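You operate a simulated robot arm through the tools that you are given. There is no shell and no other tool. Be economical: measure what you need, move in short steps, check, and stop when the job is done.

You run a simulated robot arm. Do the job below in one go: nothing can be reset, and whatever is moved stays where it is left.

## Task
Take the 2725 wedge pack from the top of the pallet stack and leave it on top of the red tab shim there.

It is judged by the outcome, as a careful person would: the job done as asked, and still so three seconds after it is handed in. It fails if anything else is knocked over, pushed out of place, dropped, spilled or broken.

## Robot
A 7-joint arm with a two-finger parallel gripper, fixed in place. Base frame: the origin is at the foot of the arm, x ahead of it, y to its left, z up; the work surface is at about z = 0. Readings come in cm, degrees, newtons and seconds.
With the tool pointing down near the work surface it reaches from about 22 to 58 cm from the base axis. Its first joint turns from -66.0 to 66.0 degrees. Payload 2.5 kg.
The tool frame sits at the grasp point between the pads (the TCP): z along the fingers, y along the line on which they close. The tips reach 2.3 cm beyond it. Largest opening 9.4 cm; finger width 3.8, thickness 1; the body of the gripper, 5.4 by 9.6 cm, starts 3.9 cm behind the TCP.
Orientation is told as [roll, pitch, yaw] about the base's x, y, z axes, in that order, counted from this pose: with the fingers straight down and closing along the base's y, the tool's x points along the base's -x, its y along +y and its z along -z.

## Interface
- The arm moves only by the tool arm_command. Its argument "motion" is a list of rows, each a list of 5 numbers: the gripper command, from -1 (shut) to 1 (fully open), values between in proportion, then the shift along the tool's x, y, z in cm, then the turn about the tool's z in rad. In form: [[grip, dx, dy, dz, twist], ...]. A call has 1 to 12 rows; each row shifts and turns the commanded pose from where the row before left it, along the tool's axes as they then stand. Each row takes 0.2 s and may step no farther than 5 cm and 8.6 degrees from the row before; otherwise, or with a gripper value out of range, the whole call is refused. A pose out of reach is approached as far as the arm can. The call stops where the force on the tool passes 40 N (or 10 N more than at its start, if that is more) or the arm is blocked; 0.2 s more then pass. Each finger travels about 10.8 cm/s and halts on what it meets, pressing with about 31 N; the grip force reading is that of the motor and also rises with nothing between the fingers. The clock runs only during rows and for 0.2 s after the last one: add rows that do not move to give the fingers time. It gives the time, the measured TCP pose, the force on the tool (base axes), the opening and the grip force at its end, in the units of the frame above (readings bear some noise).
- Cameras (640 x 400 px; columns grow to the right, rows downward): "scene" is fixed at [9.94, -38.29, 55.02]; the picture's right is [0.93, -0.37, 0.00], its down [-0.19, -0.47, -0.86] and it looks along [0.32, 0.80, -0.51] (base axes); focal length 330 px, centre (320, 200). "wrist" rides on the gripper at [8.6, 1.6, -7.5] in the tool frame; the picture's right is [-0.18, 0.98, 0.00], its down [-0.58, -0.11, -0.81] and it looks along [-0.79, -0.15, 0.59] (tool axes); focal length 243 px, centre (320, 200). There is no depth. A picture from a camera that has moved, and an enlarged one, comes with that camera's place and axes in the base frame and with its lens. The place of the scene camera against the robot may be out by one fixed shift of up to 2.5 cm in any direction.
- camera(camera): a new picture of that camera. It takes no simulated time.
- zoom(camera, box): a new picture of the part [left, top, right, bottom] of that camera's present view, enlarged. It takes no simulated time.
- close_job(): hands the job in; it is judged then, once.

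Work in short steps. Places have to be worked out from the pictures, the camera data and where the tool is seen: move nearer, look again, correct. Check each grasp and each placing, and mend what went wrong. You have 90 turns and 38 pictures in all, those below and enlarged ones among them. Open the gripper and draw the arm clear of the work before you hand the job in, unless the task says otherwise; then end with one line.

The tools are called after ">>>" as name(argument=value, ...) on one line, values as JSON. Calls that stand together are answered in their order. arm_command: Moves the arm, as the interface text tells. Its arguments: {"type":"object","properties":{"motion":{"type":"array"}},"required":["motion"]} The other tools are called the same way: camera (camera) takes a picture; zoom (camera, box) takes an enlarged picture of a part of a camera's view; close_job () hands the job in.

At the start:

```text
time_s: 0.0
tool_pos: [40.62, -0.57, 35.9]
tcp_rot: [-0.1, 0.0, 0.0]
ft_force: [0.2, 0.5, -1.1]
opening: 9.4
grip_force: 0.0
```

scene: 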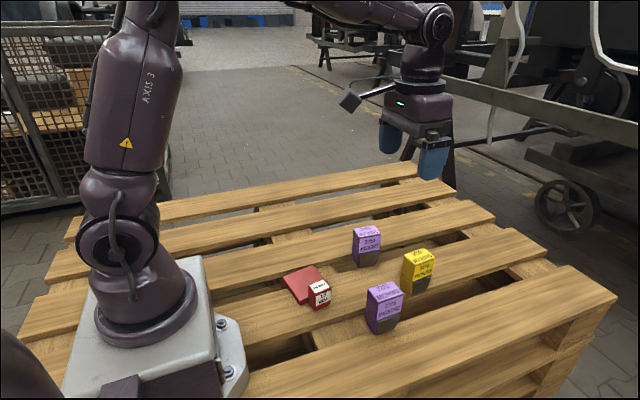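
wrist: 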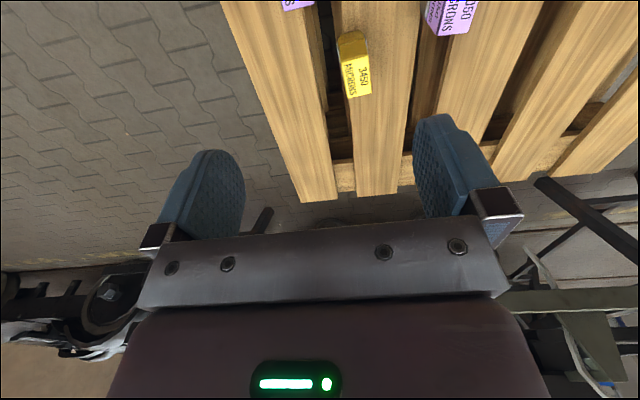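

The packs need their labels read first, so I enlarge the scene around the packs and the red shim.

>>> zoom(camera="scene", box=[280, 215, 440, 340])

```text
3.20 times, centred on (360, 278) of scene
camera zoom: at [9.94, -38.29, 55.02], right [0.93, -0.37, 0.0], down [-0.19, -0.47, -0.86], along [0.32, 0.8, -0.51], focal length 1055 px, centre (192, -48)
```

zoom: 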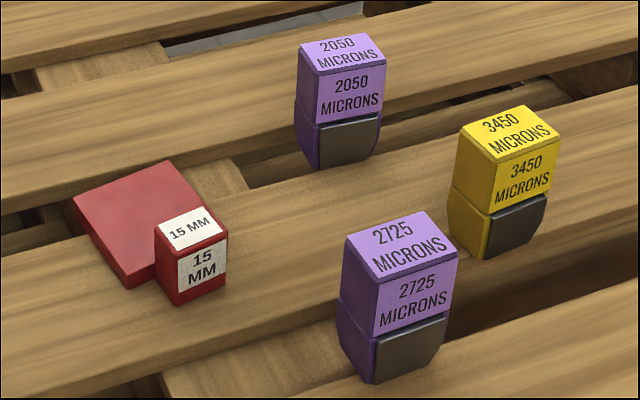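

The target is the purple pack at the front (2725), roughly at (38, -1.3) and about 8.5 cm tall. The red shim is a plate around (27, 13) with a label tab on its near side. I back the tool off so the wrist camera sees both and can correct for the scene camera's shift.

>>> arm_command(motion=[[1, 3, 0, 0, 0], [1, 3, 0, 0, 0], [1, 3, 0, 0, 0], [1, 3, 0, 0, 0], [1, 2, 0, 0, 0], [1, 0, 0, 0, 0]])

>>> camera(camera="wrist")

>>> camera(camera="scene")

```text
time_s: 1.4
tool_pos: [26.68, -0.49, 35.76]
tcp_rot: [0.0, 0.0, 0.0]
ft_force: [0.5, 0.1, -0.3]
opening: 9.39
grip_force: 0.0
```

```text
34 pictures are left
camera wrist: at [18.08, 1.28, 43.16], right [0.18, 0.98, 0.0], down [0.58, -0.11, 0.81], along [0.79, -0.15, -0.59], focal length 243 px, centre (320, 200)
```

wrist: 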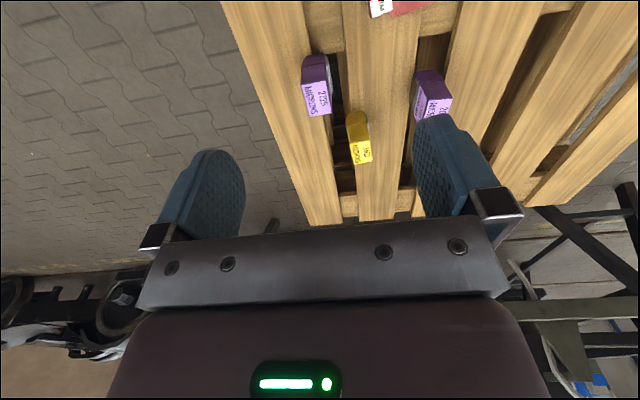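

```text
33 pictures are left
```

scene: 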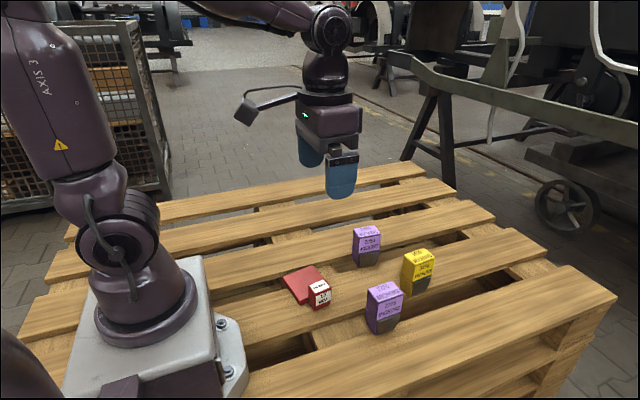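

I enlarge the wrist view to measure the 2725 pack, and the shim at the top edge.

>>> zoom(camera="wrist", box=[280, 0, 472, 120])

```text
3.33 times, centred on (376, 60) of wrist
camera zoom: at [18.08, 1.28, 43.16], right [0.18, 0.98, 0.0], down [0.58, -0.11, 0.81], along [0.79, -0.15, -0.59], focal length 809 px, centre (133, 667)
```

zoom: 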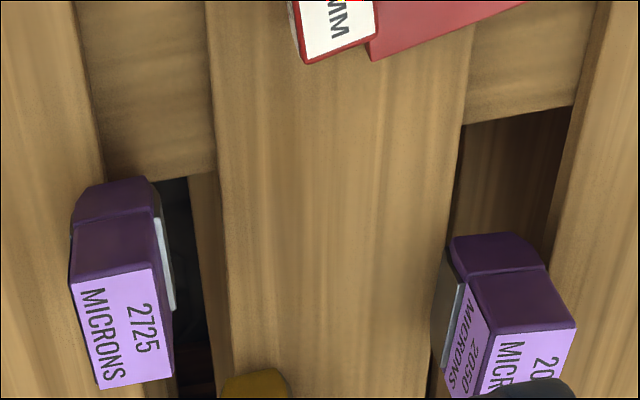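

From the wrist view, the pack's top spans x 35.5–40.9 and y -4.75 to -1.1, at z about 9.2 with yaw near 0. The scene camera's y therefore seems about 1.6 too high. I move above the pack to z = 18 with the gripper part-open and check.

>>> arm_command(motion=[[0.6, -3, -0.6, 0, 0], [0.6, -3, -0.6, 0, 0], [0.6, -3, -0.6, 0, 0], [0.6, -2.52, -0.66, 0, 0], [0.6, 0, 0, 4, 0], [0.6, 0, 0, 4, 0], [0.6, 0, 0, 4, 0], [0.6, 0, 0, 4, 0], [0.6, 0, 0, 1.8, 0], [0.6, 0, 0, 0, 0]])

>>> camera(camera="wrist")

>>> zoom(camera="scene", box=[270, 170, 470, 340])

```text
time_s: 3.6
tool_pos: [38.05, -3.18, 17.92]
tcp_rot: [0.0, 0.0, 0.0]
ft_force: [-0.8, -0.5, -0.8]
opening: 7.53
grip_force: 0.0
```

```text
31 pictures are left
camera wrist: at [29.49, -1.45, 25.43], right [0.18, 0.98, 0.0], down [0.58, -0.11, 0.81], along [0.79, -0.15, -0.59], focal length 243 px, centre (320, 200)
```

wrist: 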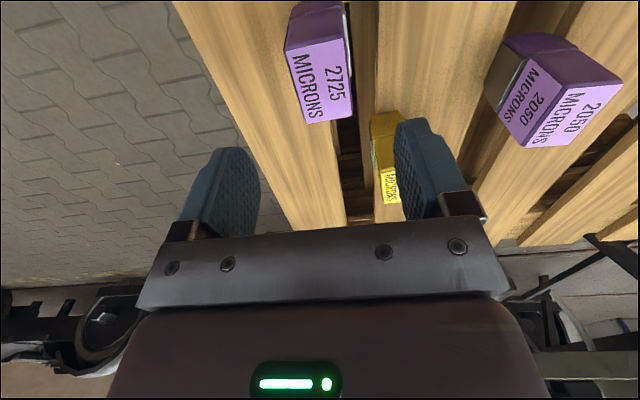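

```text
2.35 times, centred on (370, 255) of scene
camera zoom: at [9.94, -38.29, 55.02], right [0.93, -0.37, 0.0], down [-0.19, -0.47, -0.86], along [0.32, 0.8, -0.51], focal length 776 px, centre (202, 71)
```

zoom: 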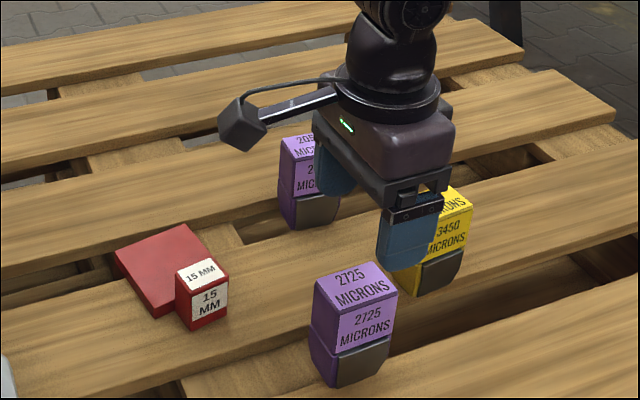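

Two-view triangulation puts the pack's centre near (37.7, -2.85) with its top at z about 9.5–10. I correct by +0.3 in y and -0.3 in x, then lower to z about 9.3 before closing in.

>>> arm_command(motion=[[0.6, 0.3, 0.3, 0, 0], [0.6, 0, 0, 3, 0], [0.6, 0, 0, 3, 0], [0.6, 0, 0, 2.6, 0], [0.6, 0, 0, 0, 0]])

>>> camera(camera="wrist")

>>> zoom(camera="scene", box=[310, 200, 470, 340])

```text
time_s: 4.8
tool_pos: [37.85, -2.53, 9.42]
tcp_rot: [0.0, 0.1, 0.0]
ft_force: [-0.4, 0.3, -0.5]
opening: 7.49
grip_force: 0.0
```

```text
29 pictures are left
camera wrist: at [29.29, -0.91, 16.83], right [0.18, 0.98, 0.0], down [0.58, -0.11, 0.81], along [0.79, -0.15, -0.59], focal length 243 px, centre (320, 200)
```

wrist: 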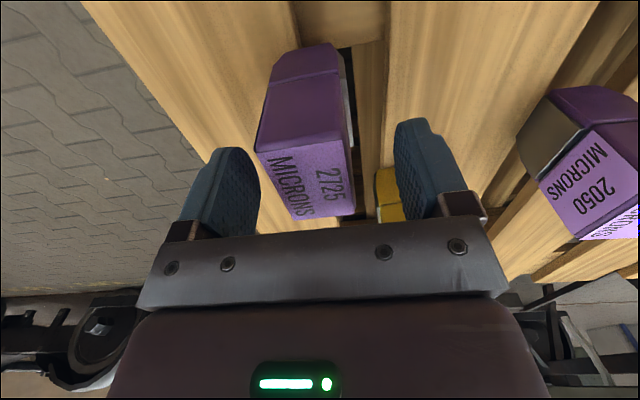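

```text
2.86 times, centred on (390, 270) of scene
camera zoom: at [9.94, -38.29, 55.02], right [0.93, -0.37, 0.0], down [-0.19, -0.47, -0.86], along [0.32, 0.8, -0.51], focal length 942 px, centre (120, 0)
```

zoom: 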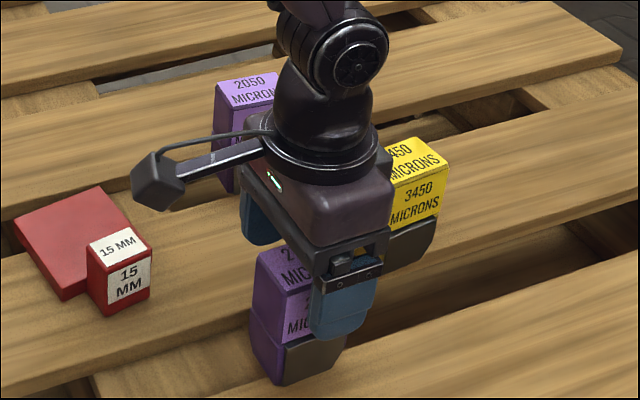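

The pack's centre comes out at (37.9, -2.83) with its top at z about 9.7, and the fingers straddle it. I shift -0.25 in y, lower 2.1 cm and close.

>>> arm_command(motion=[[0.6, 0, -0.25, 1, 0], [0.6, 0, 0, 1.1, 0], [0.6, 0, 0, 0, 0], [0.2, 0, 0, 0, 0], [-0.1, 0, 0, 0, 0], [-0.4, 0, 0, 0, 0], [-0.6, 0, 0, 0, 0], [-1, 0, 0, 0, 0], [-1, 0, 0, 0, 0]])

```text
time_s: 6.8
tool_pos: [37.92, -2.89, 7.19]
tcp_rot: [0.0, 0.1, 0.0]
ft_force: [-0.6, -0.3, -0.4]
opening: 3.79
grip_force: 30.8
```

The grip closed at 3.8 cm with 31 N, which matches the pack's width. I lift it straight up slowly and check.

>>> arm_command(motion=[[-1, 0, 0, -1, 0], [-1, 0, 0, -1, 0], [-1, 0, 0, -2, 0], [-1, 0, 0, -3, 0], [-1, 0, 0, -3, 0], [-1, 0, 0, -3, 0], [-1, 0, 0, 0, 0]])

>>> camera(camera="scene")

>>> camera(camera="wrist")

```text
time_s: 8.4
tool_pos: [37.81, -2.91, 20.41]
tcp_rot: [0.0, 0.0, 0.0]
ft_force: [-0.3, 0.2, -3.0]
opening: 3.79
grip_force: 30.8
```

```text
27 pictures are left
```

scene: 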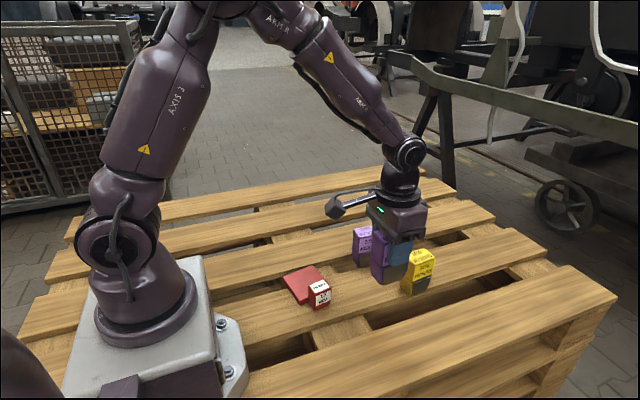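

```text
26 pictures are left
camera wrist: at [29.25, -1.2, 27.9], right [0.18, 0.98, 0.0], down [0.58, -0.11, 0.81], along [0.79, -0.15, -0.59], focal length 243 px, centre (320, 200)
```

wrist: 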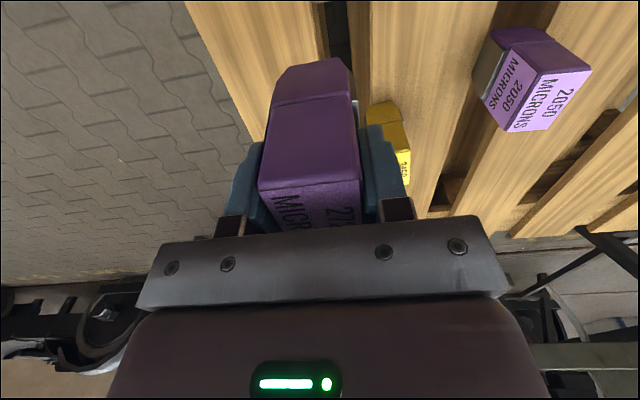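

The pack is held with its bottom about 7.2 cm below the TCP. Using its known position, I place the scene camera near (10.9, -38.6, 54.7), which puts the red plate's centre near (27.7, 12.5). I enlarge the shim to get its outline and thickness.

>>> zoom(camera="scene", box=[275, 255, 347, 315])

```text
6.67 times, centred on (311, 285) of scene
camera zoom: at [9.94, -38.29, 55.02], right [0.93, -0.37, 0.0], down [-0.19, -0.47, -0.86], along [0.32, 0.8, -0.51], focal length 2198 px, centre (380, -367)
```

zoom: 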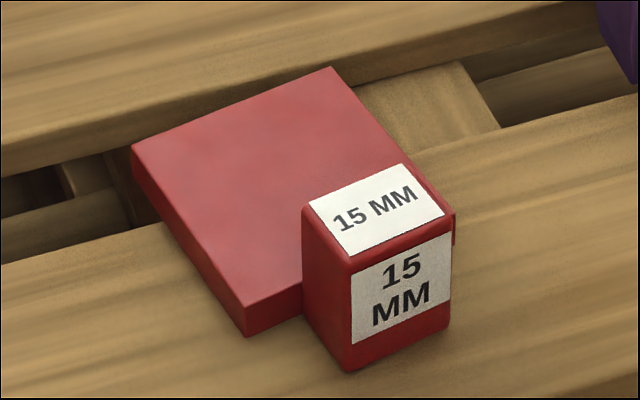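

The plate is 1.5 cm thick and about 7.9 cm square, centred near (28.2, 12.8) with yaw about +10°. Its far third overhangs a gap past y≈13.8, so the pack should sit slightly toward the tab, at about (28.35, 12.0). I carry it to a viewing spot to confirm with the wrist camera.

>>> arm_command(motion=[[-1, 0, 0, -3, 0], [-1, 2, 0, -2, 0], [-1, 3, 2, 0, 0], [-1, 3, 2, 0, 0], [-1, 3, 2, 0, 0], [-1, 2.8, 2, 0, 0], [-1, 0, 0, 0, 0]])

>>> camera(camera="wrist")

```text
time_s: 10.0
tool_pos: [24.25, 5.04, 25.42]
tcp_rot: [-0.1, -0.1, 0.0]
ft_force: [0.6, 0.2, -2.0]
opening: 3.79
grip_force: 30.9
```

```text
24 pictures are left
camera wrist: at [15.64, 6.75, 32.91], right [0.18, 0.98, 0.0], down [0.58, -0.11, 0.81], along [0.79, -0.15, -0.59], focal length 243 px, centre (320, 200)
```

wrist: 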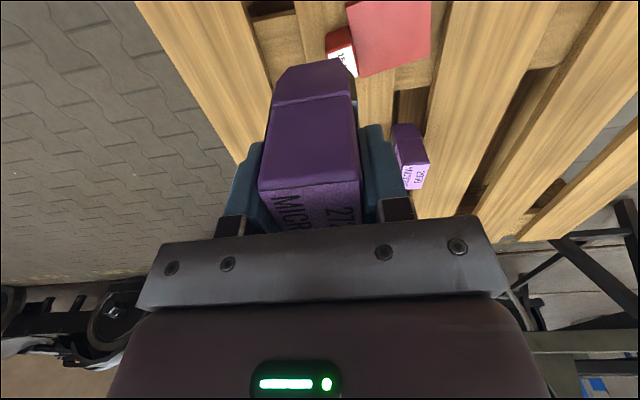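

The wrist view puts the plate corners at about (32.05, 9.0), (30.8, 17.2) and (24.6, 7.9), so its centre is near (27.7, 12.6) and its yaw about 9°. I go to (27.95, 11.85), yaw +9°, and lower to z = 13 to check.

>>> arm_command(motion=[[-1, -1.8, 3.4, 0, 0], [-1, -1.9, 3.4, 0, 0], [-1, 0, 0, 0, -0.08], [-1, 0, 0, 0, -0.077], [-1, 0, 0, 4, 0], [-1, 0, 0, 4, 0], [-1, 0, 0, 4.4, 0], [-1, 0, 0, 0, 0]])

>>> camera(camera="wrist")

>>> zoom(camera="scene", box=[255, 215, 367, 315])

```text
time_s: 11.8
tool_pos: [27.96, 11.62, 12.95]
tcp_rot: [0.0, -0.1, 9.0]
ft_force: [-0.2, -0.1, -3.0]
opening: 3.8
grip_force: 31.0
```

```text
23 pictures are left
camera wrist: at [19.28, 12.01, 20.27], right [0.03, 1.0, 0.0], down [0.59, -0.02, 0.81], along [0.81, -0.02, -0.59], focal length 243 px, centre (320, 200)
```

wrist: 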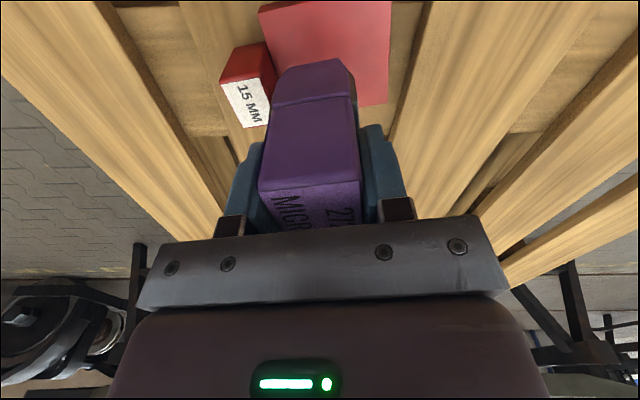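

```text
4.00 times, centred on (311, 265) of scene
camera zoom: at [9.94, -38.29, 55.02], right [0.93, -0.37, 0.0], down [-0.19, -0.47, -0.86], along [0.32, 0.8, -0.51], focal length 1319 px, centre (356, -60)
```

zoom: 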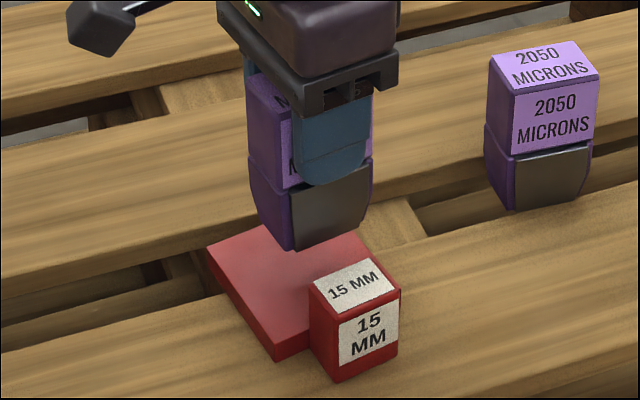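

The plate centre measured from here is (27.9, 12.8), so the pack needs about +0.35 in y. I shift and lower to just above the expected contact at TCP z≈8.7.

>>> arm_command(motion=[[-1, 0, 0.35, 0, 0], [-1, 0, 0, 2, 0], [-1, 0, 0, 1, 0], [-1, 0, 0, 0.75, 0], [-1, 0, 0, 0, 0]])

>>> zoom(camera="scene", box=[255, 215, 367, 315])

>>> camera(camera="wrist")

```text
time_s: 13.0
tool_pos: [27.84, 12.14, 9.12]
tcp_rot: [0.0, -0.1, 9.0]
ft_force: [1.0, -0.4, -3.5]
opening: 3.83
grip_force: 30.5
```

```text
4.00 times, centred on (311, 265) of scene
camera zoom: at [9.94, -38.29, 55.02], right [0.93, -0.37, 0.0], down [-0.19, -0.47, -0.86], along [0.32, 0.8, -0.51], focal length 1319 px, centre (356, -60)
```

zoom: 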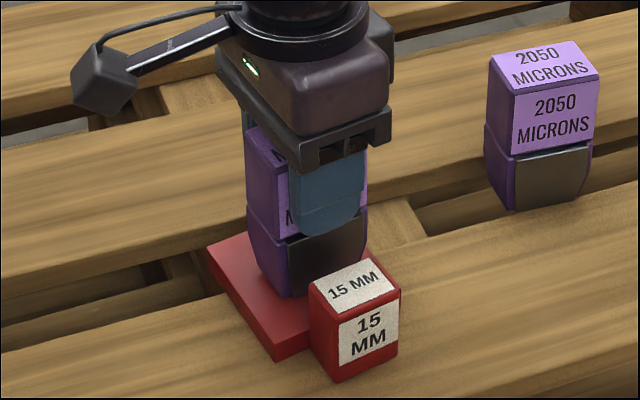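

```text
20 pictures are left
camera wrist: at [19.16, 12.44, 16.54], right [0.03, 1.0, 0.0], down [0.59, -0.02, 0.81], along [0.81, -0.02, -0.59], focal length 243 px, centre (320, 200)
```

wrist: 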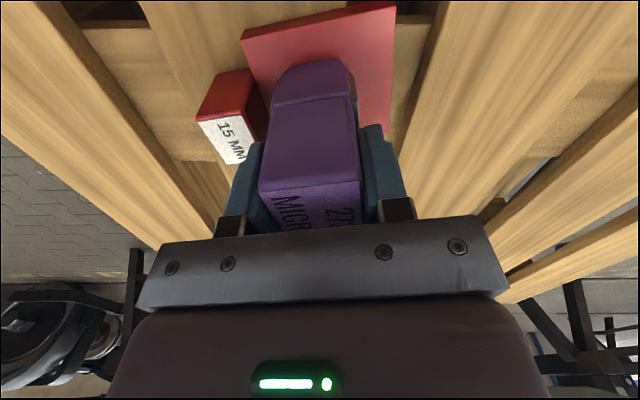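

The pack is well over the plate, clear of the tab, and just above the surface. I lower in small steps and watch the force.

>>> arm_command(motion=[[-1, 0, 0, 0.15, 0], [-1, 0, 0, 0.15, 0], [-1, 0, 0, 0, 0]])

```text
time_s: 13.8
tool_pos: [27.82, 12.22, 8.87]
tcp_rot: [0.0, 0.0, 9.1]
ft_force: [-1.0, 1.1, -3.6]
opening: 3.79
grip_force: 31.2
```

No contact yet, so I go a little farther.

>>> arm_command(motion=[[-1, 0, 0, 0.1, 0], [-1, 0, 0, 0.08, 0], [-1, 0, 0, 0, 0]])

```text
time_s: 14.6
tool_pos: [27.74, 12.13, 8.71]
tcp_rot: [0.0, 0.0, 9.0]
ft_force: [-3.3, -3.6, 24.6]
opening: 3.73
grip_force: 30.9
```

Contact: 25 N upward. I relieve it slightly, then open in steps.

>>> arm_command(motion=[[-1, 0, 0, -0.06, 0], [-1, 0, 0, 0, 0]])

```text
time_s: 15.2
tool_pos: [27.74, 12.14, 8.88]
tcp_rot: [0.0, -0.1, 8.9]
ft_force: [2.0, -7.5, 23.8]
opening: 3.77
grip_force: 31.1
```

The load is still 24 N, so I ease up a bit more.

>>> arm_command(motion=[[-1, 0, 0, -0.06, 0], [-1, 0, 0, 0, 0]])

>>> zoom(camera="scene", box=[255, 215, 367, 315])

```text
time_s: 15.8
tool_pos: [27.63, 12.3, 8.73]
tcp_rot: [0.1, -0.1, 9.0]
ft_force: [3.3, -1.0, 7.7]
opening: 3.79
grip_force: 31.1
```

```text
4.00 times, centred on (311, 265) of scene
camera zoom: at [9.94, -38.29, 55.02], right [0.93, -0.37, 0.0], down [-0.19, -0.47, -0.86], along [0.32, 0.8, -0.51], focal length 1319 px, centre (356, -60)
```

zoom: 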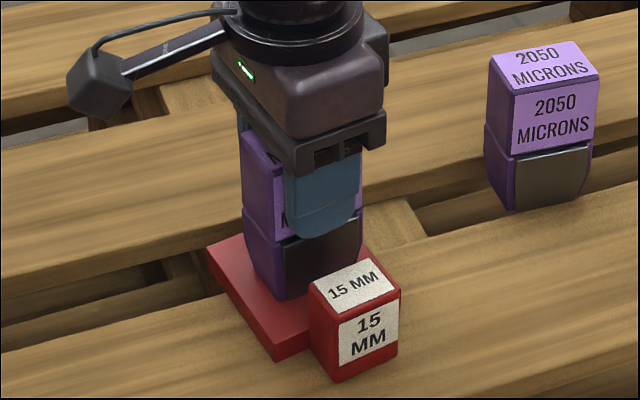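

The pack rests on the flat, unmoved plate with a light load. I open gently.

>>> arm_command(motion=[[-0.15, 0, 0, 0, 0], [-0.05, 0, 0, 0, 0], [0.1, 0, 0, 0, 0], [0.3, 0, 0, 0, 0], [0.4, 0, 0, 0, 0], [0.4, 0, 0, 0, 0]])

>>> zoom(camera="scene", box=[255, 215, 367, 315])

>>> camera(camera="wrist")

```text
time_s: 17.2
tool_pos: [27.66, 12.23, 8.78]
tcp_rot: [0.1, 0.0, 9.1]
ft_force: [0.1, 0.6, -0.3]
opening: 6.6
grip_force: 0.1
```

```text
4.00 times, centred on (311, 265) of scene
camera zoom: at [9.94, -38.29, 55.02], right [0.93, -0.37, 0.0], down [-0.19, -0.47, -0.86], along [0.32, 0.8, -0.51], focal length 1319 px, centre (356, -60)
```

zoom: 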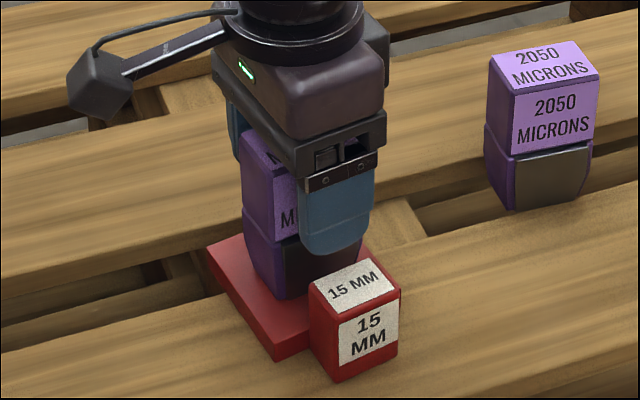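

```text
17 pictures are left
camera wrist: at [18.96, 12.59, 16.27], right [0.03, 1.0, 0.0], down [0.59, -0.02, 0.81], along [0.81, -0.02, -0.59], focal length 243 px, centre (320, 200)
```

wrist: 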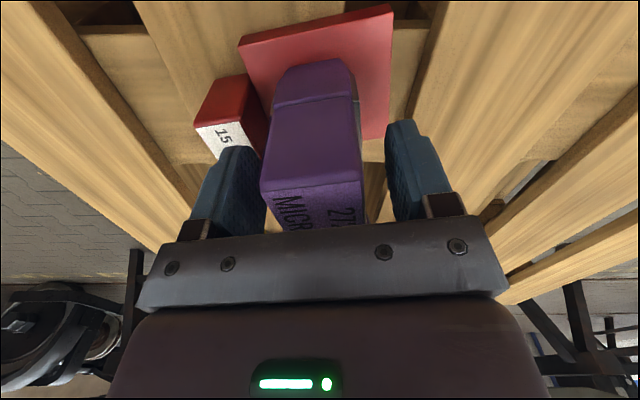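

The pack stands free on the plate and both fingers are clear of it. I rise straight up and then draw away.

>>> arm_command(motion=[[0.4, 0, 0, -1, 0], [0.4, 0, 0, -2, 0], [0.4, 0, 0, -3, 0], [0.4, 0, 0, -4, 0], [0.4, 0, 0, -4, 0], [1, 0, 0, -4, 0], [1, 0, -4, -2, 0], [1, 0, -4, 0, 0], [1, 0, 0, 0, 0], [1, 0, 0, 0, 0]])

>>> camera(camera="scene")

>>> zoom(camera="scene", box=[255, 215, 447, 335])

```text
time_s: 19.4
tool_pos: [29.07, 4.16, 28.91]
tcp_rot: [0.1, 0.1, 9.0]
ft_force: [0.2, 0.4, 0.5]
opening: 9.4
grip_force: 0.0
```

```text
16 pictures are left
```

scene: 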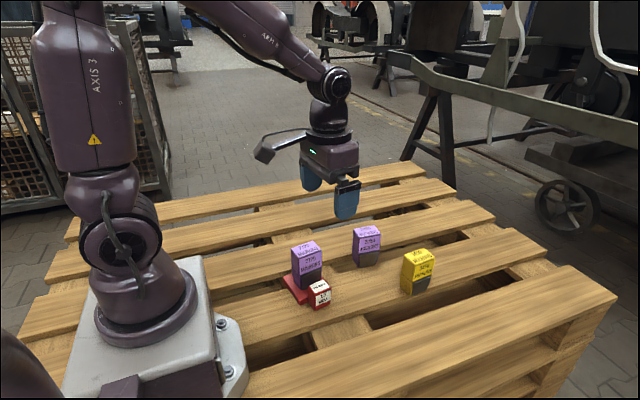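

```text
3.33 times, centred on (351, 275) of scene
camera zoom: at [9.94, -38.29, 55.02], right [0.93, -0.37, 0.0], down [-0.19, -0.47, -0.86], along [0.32, 0.8, -0.51], focal length 1099 px, centre (217, -50)
```

zoom: 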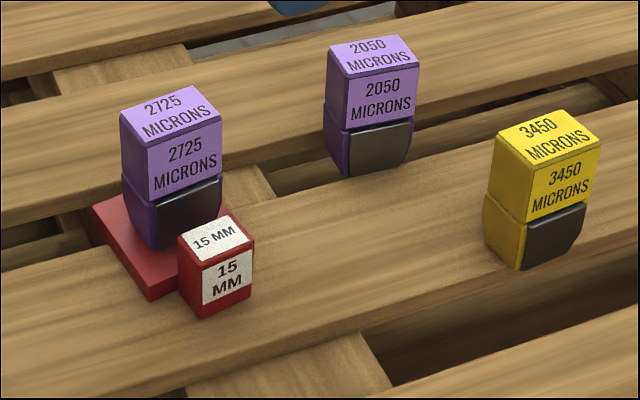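

The 2725 pack stands upright on the red shim, the other packs are where they were, and the arm is clear with the gripper open. I hand the job in.

>>> close_job()

```text
The job is handed in.
```

The 2725 wedge pack is standing upright on the red tab shim, nothing else was moved, and the job is handed in.
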